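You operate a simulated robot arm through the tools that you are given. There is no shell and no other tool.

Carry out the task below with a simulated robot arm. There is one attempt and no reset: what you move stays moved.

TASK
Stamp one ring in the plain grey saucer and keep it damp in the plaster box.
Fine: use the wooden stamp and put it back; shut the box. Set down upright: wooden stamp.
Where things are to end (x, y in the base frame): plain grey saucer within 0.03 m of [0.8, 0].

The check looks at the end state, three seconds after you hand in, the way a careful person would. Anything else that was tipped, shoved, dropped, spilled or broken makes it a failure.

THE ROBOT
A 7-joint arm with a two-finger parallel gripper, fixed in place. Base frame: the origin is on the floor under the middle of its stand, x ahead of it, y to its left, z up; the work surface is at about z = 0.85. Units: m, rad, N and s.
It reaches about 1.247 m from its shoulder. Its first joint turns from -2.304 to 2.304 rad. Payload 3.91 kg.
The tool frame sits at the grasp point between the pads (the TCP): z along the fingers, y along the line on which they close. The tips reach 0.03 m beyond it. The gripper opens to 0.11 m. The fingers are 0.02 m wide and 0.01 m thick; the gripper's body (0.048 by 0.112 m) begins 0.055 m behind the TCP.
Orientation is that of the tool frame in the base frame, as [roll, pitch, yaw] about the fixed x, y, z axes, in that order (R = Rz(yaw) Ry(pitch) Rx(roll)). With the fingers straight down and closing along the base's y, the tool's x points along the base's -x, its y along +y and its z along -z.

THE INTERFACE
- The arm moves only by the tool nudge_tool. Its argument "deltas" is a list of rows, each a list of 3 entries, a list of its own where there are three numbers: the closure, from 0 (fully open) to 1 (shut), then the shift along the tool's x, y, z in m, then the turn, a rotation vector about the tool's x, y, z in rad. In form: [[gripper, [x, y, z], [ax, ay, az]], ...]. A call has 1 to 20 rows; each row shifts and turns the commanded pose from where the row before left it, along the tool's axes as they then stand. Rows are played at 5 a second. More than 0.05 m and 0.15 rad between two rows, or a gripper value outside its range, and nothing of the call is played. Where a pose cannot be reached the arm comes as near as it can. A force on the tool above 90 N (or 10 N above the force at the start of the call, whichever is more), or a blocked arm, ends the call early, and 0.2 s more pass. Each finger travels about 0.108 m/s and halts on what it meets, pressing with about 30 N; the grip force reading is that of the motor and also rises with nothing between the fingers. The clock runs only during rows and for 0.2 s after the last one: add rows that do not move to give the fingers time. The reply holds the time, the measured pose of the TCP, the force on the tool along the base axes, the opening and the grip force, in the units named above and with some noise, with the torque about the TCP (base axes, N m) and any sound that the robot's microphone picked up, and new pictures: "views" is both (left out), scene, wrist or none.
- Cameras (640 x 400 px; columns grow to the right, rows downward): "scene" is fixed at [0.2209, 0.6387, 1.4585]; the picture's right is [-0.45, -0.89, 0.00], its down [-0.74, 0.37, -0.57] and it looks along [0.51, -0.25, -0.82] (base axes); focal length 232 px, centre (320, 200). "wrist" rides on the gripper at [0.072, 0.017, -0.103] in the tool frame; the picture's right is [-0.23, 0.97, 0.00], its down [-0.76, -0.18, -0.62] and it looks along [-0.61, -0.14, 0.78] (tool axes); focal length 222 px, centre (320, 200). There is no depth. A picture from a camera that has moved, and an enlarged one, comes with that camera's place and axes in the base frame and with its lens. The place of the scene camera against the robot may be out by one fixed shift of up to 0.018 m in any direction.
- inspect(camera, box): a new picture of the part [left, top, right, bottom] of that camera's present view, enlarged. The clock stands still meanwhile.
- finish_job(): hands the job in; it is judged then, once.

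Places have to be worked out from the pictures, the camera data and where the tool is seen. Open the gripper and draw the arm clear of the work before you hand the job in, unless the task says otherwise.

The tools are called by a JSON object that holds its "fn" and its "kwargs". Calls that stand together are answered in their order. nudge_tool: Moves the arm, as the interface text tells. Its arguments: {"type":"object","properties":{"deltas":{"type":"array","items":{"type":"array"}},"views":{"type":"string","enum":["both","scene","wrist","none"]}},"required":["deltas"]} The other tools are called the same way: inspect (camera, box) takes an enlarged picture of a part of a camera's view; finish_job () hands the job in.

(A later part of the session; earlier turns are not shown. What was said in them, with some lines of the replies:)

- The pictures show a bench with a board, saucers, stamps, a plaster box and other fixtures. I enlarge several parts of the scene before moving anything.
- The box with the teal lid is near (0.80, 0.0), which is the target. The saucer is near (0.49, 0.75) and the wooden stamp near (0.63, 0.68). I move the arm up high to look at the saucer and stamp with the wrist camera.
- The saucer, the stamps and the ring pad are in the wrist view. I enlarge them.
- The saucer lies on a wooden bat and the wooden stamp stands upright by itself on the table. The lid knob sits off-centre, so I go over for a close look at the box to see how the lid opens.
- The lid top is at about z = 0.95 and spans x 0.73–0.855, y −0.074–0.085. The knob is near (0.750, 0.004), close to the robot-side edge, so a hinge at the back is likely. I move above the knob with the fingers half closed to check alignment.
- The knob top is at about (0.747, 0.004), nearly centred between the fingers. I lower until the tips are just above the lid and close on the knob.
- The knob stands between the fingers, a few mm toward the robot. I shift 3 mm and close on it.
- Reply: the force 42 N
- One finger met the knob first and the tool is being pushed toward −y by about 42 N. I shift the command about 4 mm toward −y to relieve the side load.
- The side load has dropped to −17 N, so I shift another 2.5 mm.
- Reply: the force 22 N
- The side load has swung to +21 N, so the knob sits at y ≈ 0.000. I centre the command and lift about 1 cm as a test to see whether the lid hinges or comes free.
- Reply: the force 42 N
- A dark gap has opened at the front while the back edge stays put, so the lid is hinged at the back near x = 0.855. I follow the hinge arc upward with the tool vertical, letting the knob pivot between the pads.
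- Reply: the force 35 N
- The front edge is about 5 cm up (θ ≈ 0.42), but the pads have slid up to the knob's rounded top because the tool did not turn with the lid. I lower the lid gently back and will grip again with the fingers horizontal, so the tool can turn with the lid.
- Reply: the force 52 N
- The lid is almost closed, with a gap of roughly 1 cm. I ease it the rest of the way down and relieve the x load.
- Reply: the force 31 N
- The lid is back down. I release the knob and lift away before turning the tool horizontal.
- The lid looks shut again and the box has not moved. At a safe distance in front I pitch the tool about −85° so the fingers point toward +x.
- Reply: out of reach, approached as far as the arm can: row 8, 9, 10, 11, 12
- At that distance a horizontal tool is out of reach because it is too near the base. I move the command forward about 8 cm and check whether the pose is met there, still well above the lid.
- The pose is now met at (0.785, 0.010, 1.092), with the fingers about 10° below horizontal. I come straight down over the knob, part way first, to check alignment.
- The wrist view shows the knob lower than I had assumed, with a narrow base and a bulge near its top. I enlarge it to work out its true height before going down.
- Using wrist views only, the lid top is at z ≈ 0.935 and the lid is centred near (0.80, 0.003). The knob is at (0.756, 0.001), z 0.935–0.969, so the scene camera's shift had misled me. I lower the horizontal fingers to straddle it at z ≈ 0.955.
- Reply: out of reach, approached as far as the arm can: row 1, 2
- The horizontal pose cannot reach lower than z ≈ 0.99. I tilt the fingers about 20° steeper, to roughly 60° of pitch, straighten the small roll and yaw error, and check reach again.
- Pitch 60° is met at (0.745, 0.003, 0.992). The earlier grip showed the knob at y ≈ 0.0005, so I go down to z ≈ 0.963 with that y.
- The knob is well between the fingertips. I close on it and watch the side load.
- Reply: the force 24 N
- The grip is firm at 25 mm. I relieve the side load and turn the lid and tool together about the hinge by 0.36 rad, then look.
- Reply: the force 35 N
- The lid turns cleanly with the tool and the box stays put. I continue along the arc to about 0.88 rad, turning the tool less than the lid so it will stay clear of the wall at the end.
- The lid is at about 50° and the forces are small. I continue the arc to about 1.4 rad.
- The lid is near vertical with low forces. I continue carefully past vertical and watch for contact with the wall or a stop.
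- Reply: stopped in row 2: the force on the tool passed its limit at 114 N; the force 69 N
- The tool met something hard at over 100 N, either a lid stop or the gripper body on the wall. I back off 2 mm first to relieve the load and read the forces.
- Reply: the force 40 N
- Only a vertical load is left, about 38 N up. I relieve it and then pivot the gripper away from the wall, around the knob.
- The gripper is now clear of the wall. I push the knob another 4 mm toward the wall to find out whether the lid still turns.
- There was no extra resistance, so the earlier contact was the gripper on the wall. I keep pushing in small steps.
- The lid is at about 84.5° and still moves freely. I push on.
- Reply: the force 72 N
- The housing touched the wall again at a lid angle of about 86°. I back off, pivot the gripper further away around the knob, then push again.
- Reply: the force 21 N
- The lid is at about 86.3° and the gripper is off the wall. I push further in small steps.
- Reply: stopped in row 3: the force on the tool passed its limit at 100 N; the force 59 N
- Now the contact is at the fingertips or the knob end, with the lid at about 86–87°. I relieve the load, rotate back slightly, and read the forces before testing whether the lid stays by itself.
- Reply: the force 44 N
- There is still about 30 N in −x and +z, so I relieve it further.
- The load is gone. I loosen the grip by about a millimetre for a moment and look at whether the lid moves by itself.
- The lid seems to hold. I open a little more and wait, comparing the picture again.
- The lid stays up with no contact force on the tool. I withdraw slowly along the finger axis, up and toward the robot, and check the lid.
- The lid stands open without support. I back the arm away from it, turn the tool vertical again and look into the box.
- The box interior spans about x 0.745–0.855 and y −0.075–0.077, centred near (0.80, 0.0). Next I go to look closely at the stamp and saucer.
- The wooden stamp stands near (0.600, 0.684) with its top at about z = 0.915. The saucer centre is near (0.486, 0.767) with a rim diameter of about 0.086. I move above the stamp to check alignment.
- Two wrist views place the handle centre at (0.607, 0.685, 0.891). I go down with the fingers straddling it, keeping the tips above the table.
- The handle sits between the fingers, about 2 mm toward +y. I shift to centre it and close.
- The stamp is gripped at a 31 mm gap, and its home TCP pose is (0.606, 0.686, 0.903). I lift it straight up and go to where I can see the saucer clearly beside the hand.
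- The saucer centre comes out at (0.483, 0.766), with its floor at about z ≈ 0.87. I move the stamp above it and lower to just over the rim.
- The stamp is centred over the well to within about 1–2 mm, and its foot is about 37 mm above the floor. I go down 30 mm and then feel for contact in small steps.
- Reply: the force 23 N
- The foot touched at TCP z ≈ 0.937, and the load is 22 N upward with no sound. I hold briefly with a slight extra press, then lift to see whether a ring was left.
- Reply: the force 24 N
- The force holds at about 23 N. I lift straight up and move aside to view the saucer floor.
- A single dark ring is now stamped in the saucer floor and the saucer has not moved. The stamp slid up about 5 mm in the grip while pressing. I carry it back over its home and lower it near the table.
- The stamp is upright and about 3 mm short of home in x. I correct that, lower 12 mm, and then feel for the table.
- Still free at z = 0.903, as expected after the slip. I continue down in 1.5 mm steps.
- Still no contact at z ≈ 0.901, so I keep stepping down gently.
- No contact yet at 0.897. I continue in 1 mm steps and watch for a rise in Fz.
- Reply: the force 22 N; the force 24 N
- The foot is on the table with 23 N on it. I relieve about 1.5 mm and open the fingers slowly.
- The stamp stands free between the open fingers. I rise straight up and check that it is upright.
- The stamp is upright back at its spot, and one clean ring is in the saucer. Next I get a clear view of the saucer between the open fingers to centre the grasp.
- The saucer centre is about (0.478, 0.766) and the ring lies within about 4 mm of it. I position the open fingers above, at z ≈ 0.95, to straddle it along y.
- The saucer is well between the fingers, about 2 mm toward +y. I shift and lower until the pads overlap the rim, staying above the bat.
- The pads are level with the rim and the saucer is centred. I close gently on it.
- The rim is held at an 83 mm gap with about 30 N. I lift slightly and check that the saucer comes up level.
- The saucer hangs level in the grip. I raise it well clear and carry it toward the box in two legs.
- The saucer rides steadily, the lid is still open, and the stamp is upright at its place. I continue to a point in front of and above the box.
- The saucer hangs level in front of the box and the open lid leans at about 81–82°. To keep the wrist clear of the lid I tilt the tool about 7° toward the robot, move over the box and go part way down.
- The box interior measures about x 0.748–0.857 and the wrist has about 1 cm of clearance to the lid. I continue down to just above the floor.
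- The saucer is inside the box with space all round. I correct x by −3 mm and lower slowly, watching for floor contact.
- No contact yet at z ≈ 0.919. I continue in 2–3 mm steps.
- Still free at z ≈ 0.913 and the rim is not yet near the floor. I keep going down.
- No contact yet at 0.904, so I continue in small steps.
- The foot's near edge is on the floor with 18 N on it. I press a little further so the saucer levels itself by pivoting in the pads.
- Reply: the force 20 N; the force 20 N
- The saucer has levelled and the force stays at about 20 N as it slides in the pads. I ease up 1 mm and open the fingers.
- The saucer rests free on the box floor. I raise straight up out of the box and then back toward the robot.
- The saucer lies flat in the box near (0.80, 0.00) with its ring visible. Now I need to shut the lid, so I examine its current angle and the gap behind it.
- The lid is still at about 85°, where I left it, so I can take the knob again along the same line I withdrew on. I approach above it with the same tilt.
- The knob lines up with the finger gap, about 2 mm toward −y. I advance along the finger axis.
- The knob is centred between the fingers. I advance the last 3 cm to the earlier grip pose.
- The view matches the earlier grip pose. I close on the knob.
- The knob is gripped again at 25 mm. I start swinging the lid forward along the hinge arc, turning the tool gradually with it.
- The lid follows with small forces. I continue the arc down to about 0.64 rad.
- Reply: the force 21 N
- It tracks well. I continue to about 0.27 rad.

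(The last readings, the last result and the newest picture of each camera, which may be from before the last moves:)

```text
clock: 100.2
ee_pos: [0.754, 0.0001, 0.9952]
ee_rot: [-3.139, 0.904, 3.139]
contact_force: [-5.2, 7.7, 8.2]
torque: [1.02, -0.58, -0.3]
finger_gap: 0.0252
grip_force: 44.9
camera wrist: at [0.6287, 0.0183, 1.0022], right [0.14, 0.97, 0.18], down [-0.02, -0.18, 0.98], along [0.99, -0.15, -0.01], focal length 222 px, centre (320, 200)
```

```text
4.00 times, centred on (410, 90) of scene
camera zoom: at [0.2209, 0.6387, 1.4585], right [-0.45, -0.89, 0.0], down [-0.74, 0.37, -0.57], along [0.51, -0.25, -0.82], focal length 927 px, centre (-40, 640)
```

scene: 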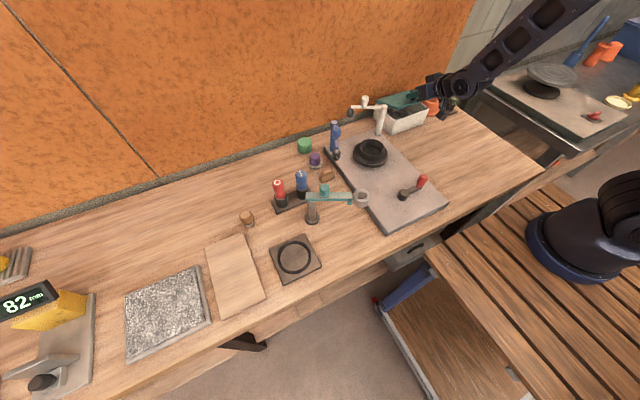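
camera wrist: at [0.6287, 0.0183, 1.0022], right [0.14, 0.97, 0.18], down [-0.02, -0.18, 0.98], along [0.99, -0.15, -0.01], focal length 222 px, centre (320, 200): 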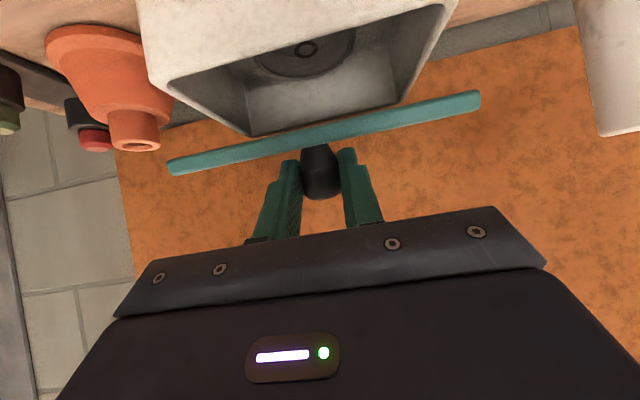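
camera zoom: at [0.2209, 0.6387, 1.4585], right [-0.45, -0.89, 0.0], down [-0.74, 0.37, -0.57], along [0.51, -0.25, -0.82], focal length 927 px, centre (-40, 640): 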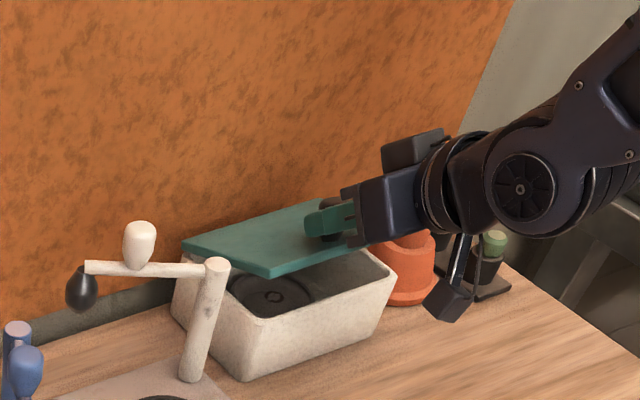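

The tracking is within a millimetre. I lower the lid nearly closed, to about 0.05 rad.

{"fn": "nudge_tool", "kwargs": {"deltas": [[1.0, [0.0072, 0, 0.0016], [0, -0.022, 0]], [1.0, [0.0072, 0, 0.0016], [0, -0.022, 0]], [1.0, [0.0101, 0, 0.0027], [0, -0.03, 0]], [1.0, [0, 0, 0], [0, 0, 0]]], "views": "both"}}

{"fn": "inspect", "kwargs": {"camera": "scene", "box": [350, 50, 470, 150]}}

{"fn": "inspect", "kwargs": {"camera": "wrist", "box": [120, 0, 520, 240]}}

```text
clock: 101.2
ee_pos: [0.744, 0.0006, 0.9738]
ee_rot: [-3.138, 0.98, 3.139]
contact_force: [10.0, -0.3, 7.2]
torque: [1.01, -1.36, -0.25]
finger_gap: 0.0253
grip_force: 44.5
camera wrist: at [0.6187, 0.0183, 0.9705], right [0.13, 0.97, 0.19], down [-0.09, -0.18, 0.98], along [0.99, -0.15, 0.07], focal length 222 px, centre (320, 200)
```

scene: 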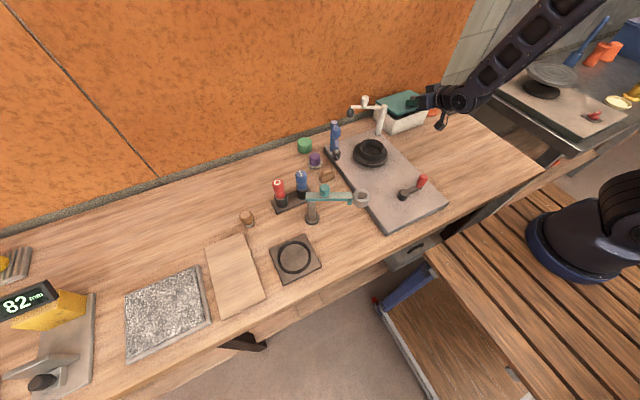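
wrist: 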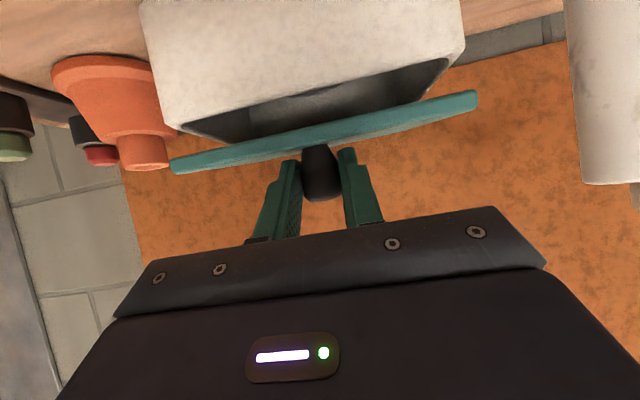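

```text
4.00 times, centred on (410, 100) of scene
camera zoom: at [0.2209, 0.6387, 1.4585], right [-0.45, -0.89, 0.0], down [-0.74, 0.37, -0.57], along [0.51, -0.25, -0.82], focal length 927 px, centre (-40, 600)
```

zoom: 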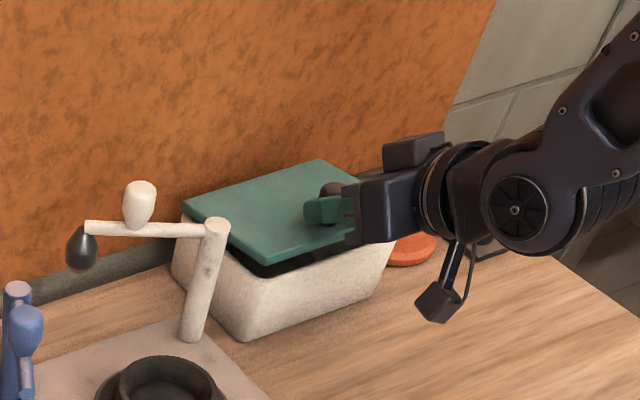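

```text
1.60 times, centred on (320, 120) of wrist
camera zoom: at [0.6187, 0.0183, 0.9705], right [0.13, 0.97, 0.19], down [-0.09, -0.18, 0.98], along [0.99, -0.15, 0.07], focal length 355 px, centre (320, 328)
```

zoom: 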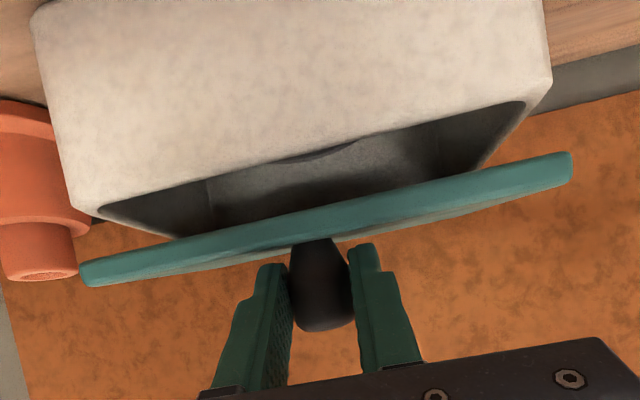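

The front edge is still about 1.5–2 cm up. I keep lowering in small steps along the arc.

{"fn": "nudge_tool", "kwargs": {"deltas": [[1.0, [0.005, 0, 0.0015], [0, -0.01, 0]], [1.0, [0.004, 0, 0.0013], [0, 0, 0]], [1.0, [0, 0, 0], [0, 0, 0]]], "views": "wrist"}}

{"fn": "inspect", "kwargs": {"camera": "wrist", "box": [120, 0, 520, 240]}}

```text
clock: 102.0
ee_pos: [0.7401, -0.0002, 0.9648]
ee_rot: [-3.14, 0.99, 3.141]
contact_force: [-0.1, -3.4, 9.9]
torque: [0.58, -1.23, -0.18]
finger_gap: 0.0251
grip_force: 45.4
camera wrist: at [0.6158, 0.0182, 0.9597], right [0.13, 0.97, 0.19], down [-0.1, -0.17, 0.98], along [0.99, -0.15, 0.08], focal length 222 px, centre (320, 200)
```

wrist: 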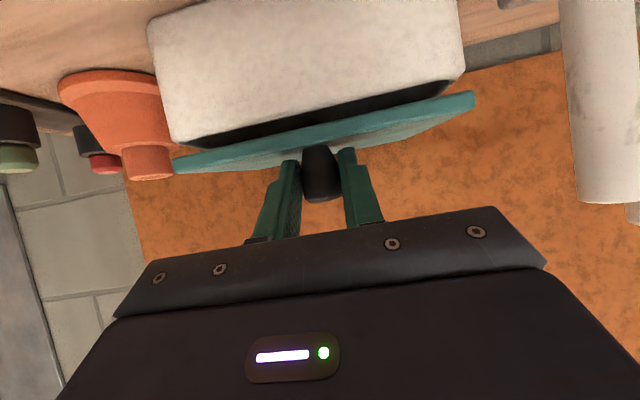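

```text
1.60 times, centred on (320, 120) of wrist
camera zoom: at [0.6158, 0.0182, 0.9597], right [0.13, 0.97, 0.19], down [-0.1, -0.17, 0.98], along [0.99, -0.15, 0.08], focal length 355 px, centre (320, 328)
```

zoom: 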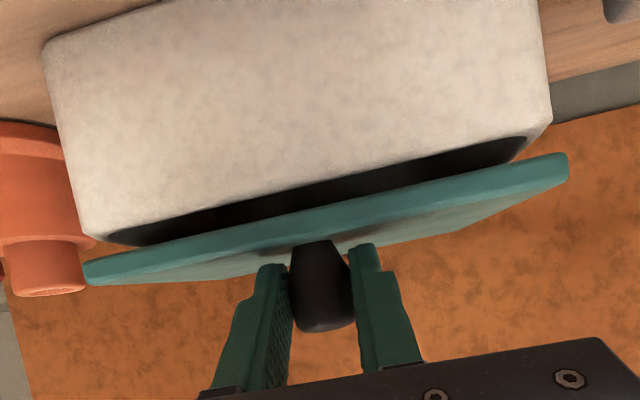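

A gap of about 1 cm remains at the front edge. I keep lowering gently and watch the force.

{"fn": "nudge_tool", "kwargs": {"deltas": [[1.0, [0.0035, 0, 0.0012], [0, 0, 0]], [1.0, [0, 0, 0], [0, 0, 0]]], "views": "none"}}

{"fn": "nudge_tool", "kwargs": {"deltas": [[1.0, [0.0025, 0, 0.001], [0, 0, 0]], [1.0, [0, 0, 0], [0, 0, 0]]], "views": "wrist"}}

{"fn": "inspect", "kwargs": {"camera": "wrist", "box": [120, 0, 520, 240]}}

```text
clock: 102.6
ee_pos: [0.7396, -0.0001, 0.9606]
ee_rot: [-3.139, 0.993, -3.141]
contact_force: [5.0, -0.4, 11.3]
torque: [0.53, -1.52, -0.11]
finger_gap: 0.0253
grip_force: 45.2
```

```text
clock: 103.2
ee_pos: [0.7389, 0.0004, 0.9574]
ee_rot: [-3.141, 0.99, 3.141]
contact_force: [12.3, 1.2, 7.7]
torque: [0.56, -1.51, -0.04]
finger_gap: 0.0252
grip_force: 45.1
camera wrist: at [0.6141, 0.0182, 0.9535], right [0.13, 0.97, 0.19], down [-0.1, -0.18, 0.98], along [0.99, -0.14, 0.08], focal length 222 px, centre (320, 200)
```

wrist: 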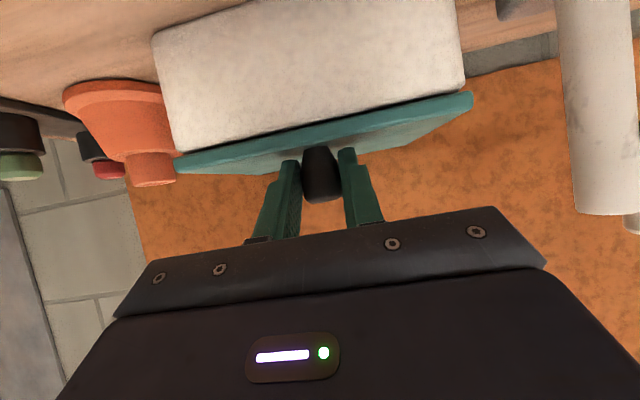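

```text
1.60 times, centred on (320, 120) of wrist
camera zoom: at [0.6141, 0.0182, 0.9535], right [0.13, 0.97, 0.19], down [-0.1, -0.18, 0.98], along [0.99, -0.14, 0.08], focal length 355 px, centre (320, 328)
```

zoom: 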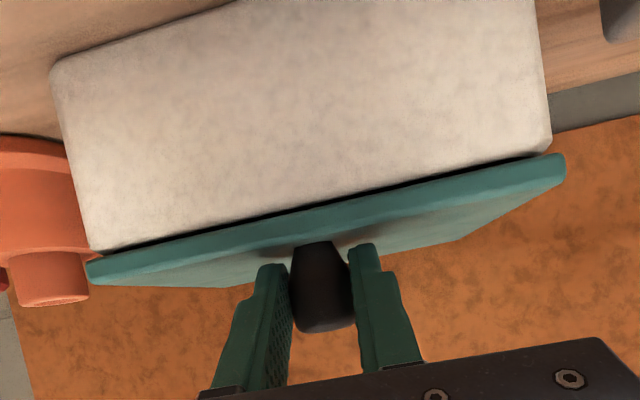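

Only a hairline remains. I lower another 2 mm to shut it fully.

{"fn": "nudge_tool", "kwargs": {"deltas": [[1.0, [0.002, 0, 0.0008], [0, 0, 0]], [1.0, [0, 0, 0], [0, 0, 0]]], "views": "none"}}

{"fn": "nudge_tool", "kwargs": {"deltas": [[1.0, [0.001, 0, 0.0004], [0, 0, 0]], [1.0, [0, 0, 0], [0, 0, 0]]], "views": "wrist"}}

{"fn": "inspect", "kwargs": {"camera": "wrist", "box": [120, 0, 520, 240]}}

```text
clock: 103.8
ee_pos: [0.7388, 0.0005, 0.9549]
ee_rot: [-3.138, 0.994, 3.14]
contact_force: [15.0, 2.1, 30.1]
torque: [0.55, -1.29, 0.0]
finger_gap: 0.0252
grip_force: 44.9
```

```text
clock: 104.4
ee_pos: [0.7389, -0.0004, 0.9556]
ee_rot: [-3.14, 0.993, 3.14]
contact_force: [10.5, 0.8, 50.0]
torque: [0.62, -1.85, -0.08]
finger_gap: 0.025
grip_force: 44.9
camera wrist: at [0.6137, 0.0183, 0.9514], right [0.13, 0.97, 0.19], down [-0.11, -0.18, 0.98], along [0.99, -0.15, 0.08], focal length 222 px, centre (320, 200)
```

wrist: 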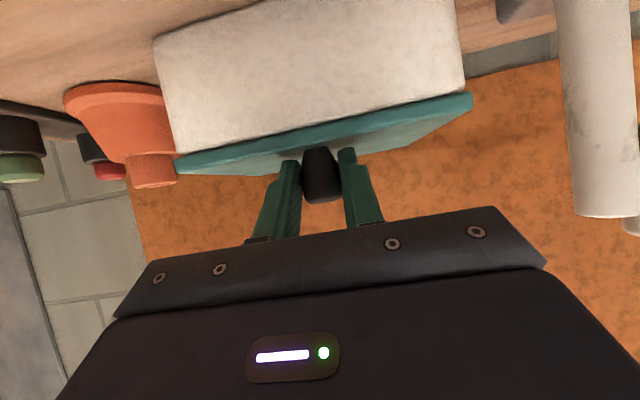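

```text
1.60 times, centred on (320, 120) of wrist
camera zoom: at [0.6137, 0.0183, 0.9514], right [0.13, 0.97, 0.19], down [-0.11, -0.18, 0.98], along [0.99, -0.15, 0.08], focal length 355 px, centre (320, 328)
```

zoom: 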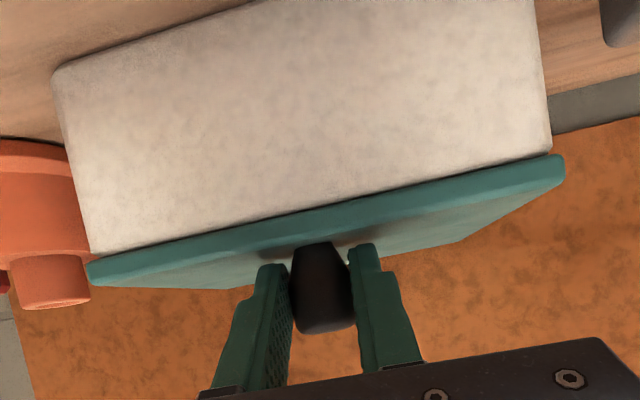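

The gap is gone and Fz has risen to 50 N, so the lid is shut. I relieve the push and open the fingers.

{"fn": "nudge_tool", "kwargs": {"deltas": [[1.0, [-0.0015, 0, -0.0006], [0, 0, 0]], [0.75, [0, 0, 0], [0, 0, 0]], [0.6, [0, 0, 0], [0, 0, 0]], [0.4, [0, 0, 0], [0, 0, 0]], [0.4, [0, 0, 0], [0, 0, 0]]], "views": "wrist"}}

{"fn": "inspect", "kwargs": {"camera": "wrist", "box": [120, 0, 520, 240]}}

```text
clock: 105.6
ee_pos: [0.7377, -0.0001, 0.9556]
ee_rot: [-3.138, 0.99, 3.14]
contact_force: [-7.8, -15.8, 41.2]
torque: [0.72, -0.62, -0.18]
finger_gap: 0.0583
grip_force: 0.0
camera wrist: at [0.6126, 0.018, 0.952], right [0.13, 0.97, 0.19], down [-0.1, -0.18, 0.98], along [0.99, -0.15, 0.08], focal length 222 px, centre (320, 200)
```

wrist: 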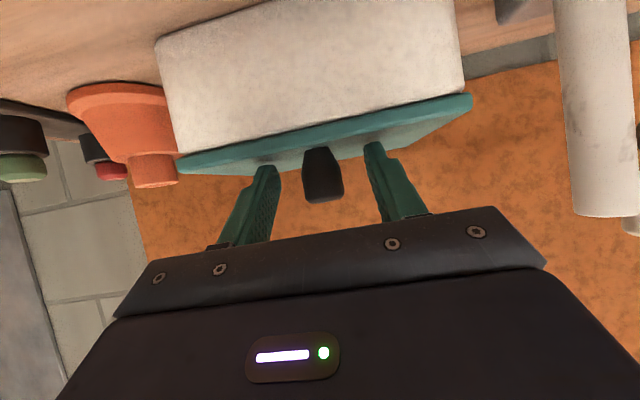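

```text
1.60 times, centred on (320, 120) of wrist
camera zoom: at [0.6126, 0.018, 0.952], right [0.13, 0.97, 0.19], down [-0.1, -0.18, 0.98], along [0.99, -0.15, 0.08], focal length 355 px, centre (320, 328)
```

zoom: 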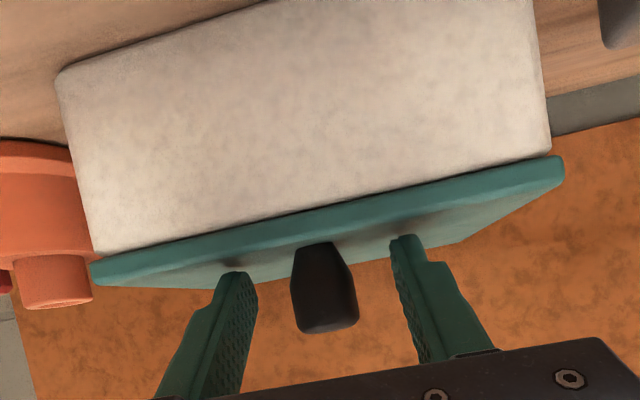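

The tips are resting on the lid with about 40 N. I rise vertically to unload and clear the knob.

{"fn": "nudge_tool", "kwargs": {"deltas": [[0.4, [-0.0025, 0, -0.0016], [0, 0, 0]], [0.4, [-0.0042, 0, -0.0027], [0, 0, 0]], [0.4, [-0.0168, 0, -0.011], [0, 0, 0]], [0.4, [-0.0251, 0, -0.0165], [0, 0, 0]], [0.4, [-0.0251, 0, -0.0165], [0, 0, 0]], [0.4, [0, 0, 0], [0, 0, 0]]], "views": "both"}}

{"fn": "inspect", "kwargs": {"camera": "scene", "box": [350, 50, 470, 150]}}

{"fn": "inspect", "kwargs": {"camera": "wrist", "box": [120, 0, 520, 240]}}

```text
clock: 107.0
ee_pos: [0.7388, 0.0012, 1.0434]
ee_rot: [-3.137, 0.989, -3.141]
contact_force: [-0.2, 0.9, 0.5]
torque: [0.01, 0.0, -0.01]
finger_gap: 0.0658
grip_force: 0.0
camera wrist: at [0.614, 0.0186, 1.0396], right [0.13, 0.97, 0.19], down [-0.1, -0.17, 0.98], along [0.99, -0.14, 0.08], focal length 222 px, centre (320, 200)
```

scene: 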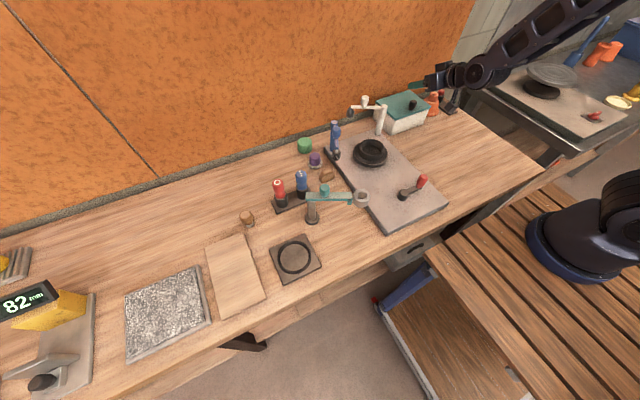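
wrist: 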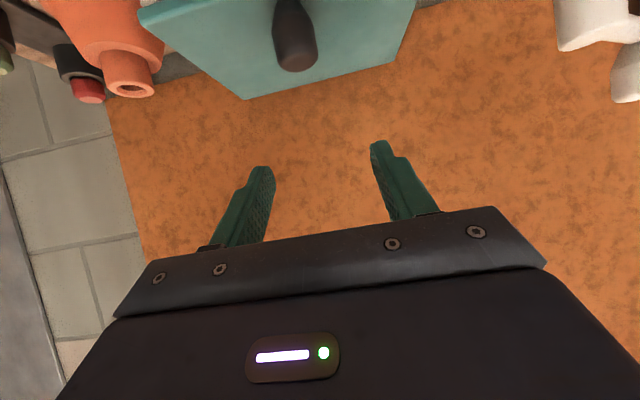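

```text
4.00 times, centred on (410, 100) of scene
camera zoom: at [0.2209, 0.6387, 1.4585], right [-0.45, -0.89, 0.0], down [-0.74, 0.37, -0.57], along [0.51, -0.25, -0.82], focal length 927 px, centre (-40, 600)
```

zoom: 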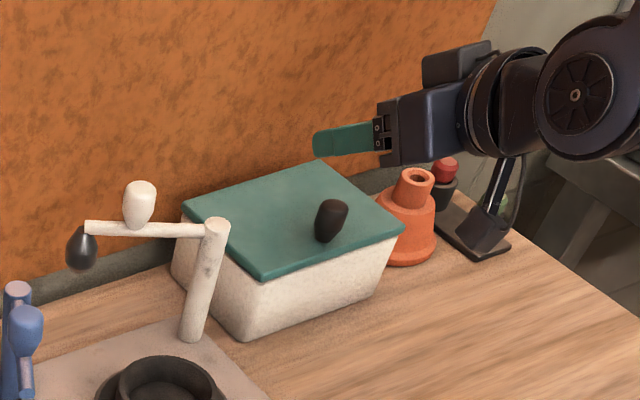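

```text
1.60 times, centred on (320, 120) of wrist
camera zoom: at [0.614, 0.0186, 1.0396], right [0.13, 0.97, 0.19], down [-0.1, -0.17, 0.98], along [0.99, -0.14, 0.08], focal length 355 px, centre (320, 328)
```

zoom: 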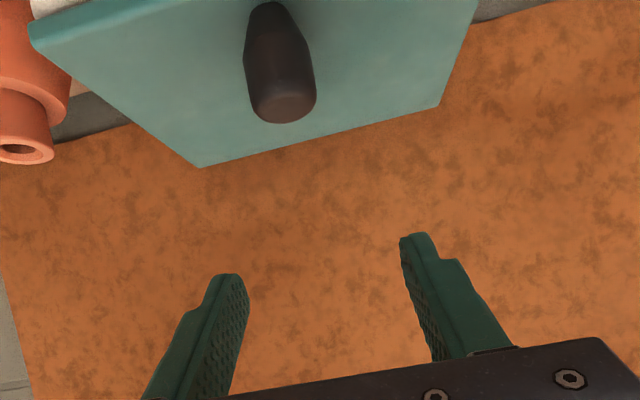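

The lid is shut and the box is in its original place in the scene picture. I turn the tool vertical, open the gripper and draw back to the start area, then check everything.

{"fn": "nudge_tool", "kwargs": {"deltas": [[0.4, [0, 0, -0.01], [0, 0.1414, 0]], [0.4, [0, 0, -0.01], [0, 0.1414, 0]], [0.4, [0, 0, -0.01], [0, 0.1414, 0]], [0.4, [0, 0, -0.01], [0, 0.1414, 0]], [0.3, [0, 0, -0.01], [0, 0.1414, 0]], [0.2, [0, 0, -0.01], [0, 0.1414, 0]], [0, [0, 0, -0.01], [0, 0.1414, 0]], [0, [0.031, 0.0256, -0.01], [0, 0, 0]], [0, [0.031, 0.0256, -0.01], [0, 0, 0]], [0, [0.031, 0.0256, -0.01], [0, 0, 0]], [0, [0.031, 0.0256, -0.01], [0, 0, 0]], [0, [0.031, 0.0256, -0.01], [0, 0, 0]], [0, [0.031, 0.0256, -0.01], [0, 0, 0]], [0, [0.031, 0.0256, -0.01], [0, 0, 0]], [0, [0.031, 0.0256, -0.01], [0, 0, 0]], [0, [0.031, 0.0256, 0], [0, 0, 0]], [0, [0, 0, 0], [0, 0, 0]]], "views": "both"}}

{"fn": "inspect", "kwargs": {"camera": "scene", "box": [340, 60, 480, 160]}}

{"fn": "inspect", "kwargs": {"camera": "scene", "box": [180, 160, 340, 300]}}

{"fn": "inspect", "kwargs": {"camera": "scene", "box": [240, 80, 460, 240]}}

```text
clock: 110.6
ee_pos: [0.4219, 0.2323, 1.181]
ee_rot: [-3.139, 0.0, 3.138]
contact_force: [-0.3, 0.1, -0.7]
torque: [0.0, -0.05, 0.02]
finger_gap: 0.1099
grip_force: 0.0
camera wrist: at [0.3516, 0.2501, 1.2841], right [0.23, 0.97, 0.0], down [0.76, -0.18, 0.62], along [0.61, -0.15, -0.78], focal length 222 px, centre (320, 200)
```

scene: 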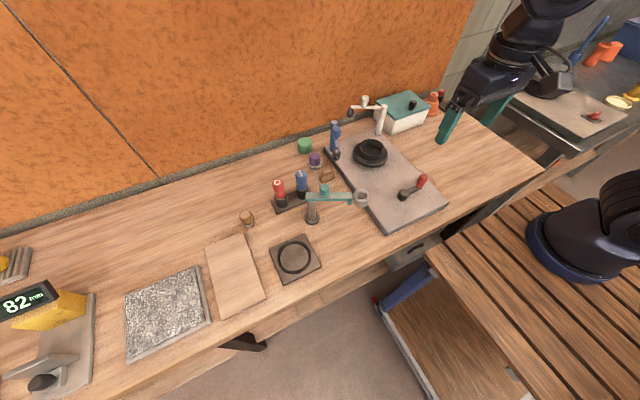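
wrist: 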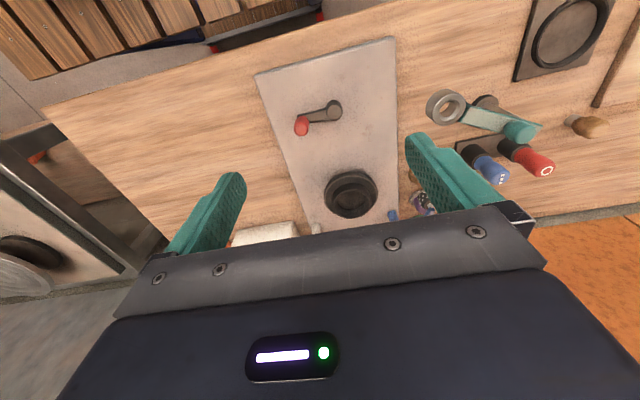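

```text
4.00 times, centred on (410, 110) of scene
camera zoom: at [0.2209, 0.6387, 1.4585], right [-0.45, -0.89, 0.0], down [-0.74, 0.37, -0.57], along [0.51, -0.25, -0.82], focal length 927 px, centre (-40, 560)
```

zoom: 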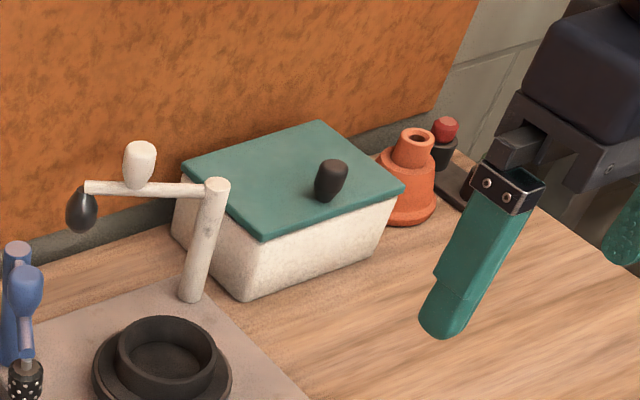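

```text
2.86 times, centred on (260, 230) of scene
camera zoom: at [0.2209, 0.6387, 1.4585], right [-0.45, -0.89, 0.0], down [-0.74, 0.37, -0.57], along [0.51, -0.25, -0.82], focal length 662 px, centre (491, 114)
```

zoom: 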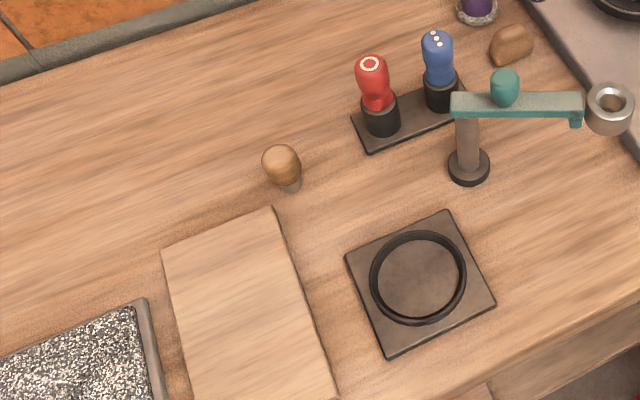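

```text
2.50 times, centred on (350, 160) of scene
camera zoom: at [0.2209, 0.6387, 1.4585], right [-0.45, -0.89, 0.0], down [-0.74, 0.37, -0.57], along [0.51, -0.25, -0.82], focal length 579 px, centre (245, 300)
```

zoom: 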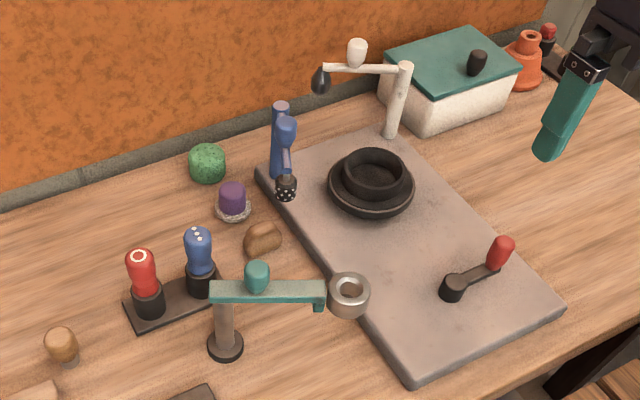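

The box is shut with the stamped saucer inside near (0.80, 0.00). The wooden stamp stands upright at its place, nothing else has moved, and the arm is clear with the gripper open. I hand the job in.

{"fn": "finish_job", "kwargs": {}}

```text
The job is handed in.
```

The job is handed in: the grey saucer has one ring stamped in it and sits inside the plaster box with the lid shut. I haven't seen the result of the check.

- **Ring:** I pressed the wooden stamp into the saucer floor once, at about 23 N. The mark has two small lighter spots on opposite sides, and it sits about 4 mm off the saucer's centre.
- **Saucer:** It was set down flat, with its centre estimated at x 0.796–0.805, y 0.001, within the 0.03 m allowed around [0.8, 0].
- **Stamp:** It is back upright within a few millimetres of where it started. It slid up about 6 mm in the grip during pressing, so I felt for the table on the way down. It touched the table at about 23 N.
- **Box:** The first try at opening the lid slipped on the knob, so I lowered it and opened it from a better angle. While opening it, the tool twice ran into something hard behind the box, most likely the wall, at 100–114 N. In the last pictures the lid looks fully shut and the box has not moved.

Nothing else looks moved in the final pictures. The gripper is open and the arm is back near its starting position.
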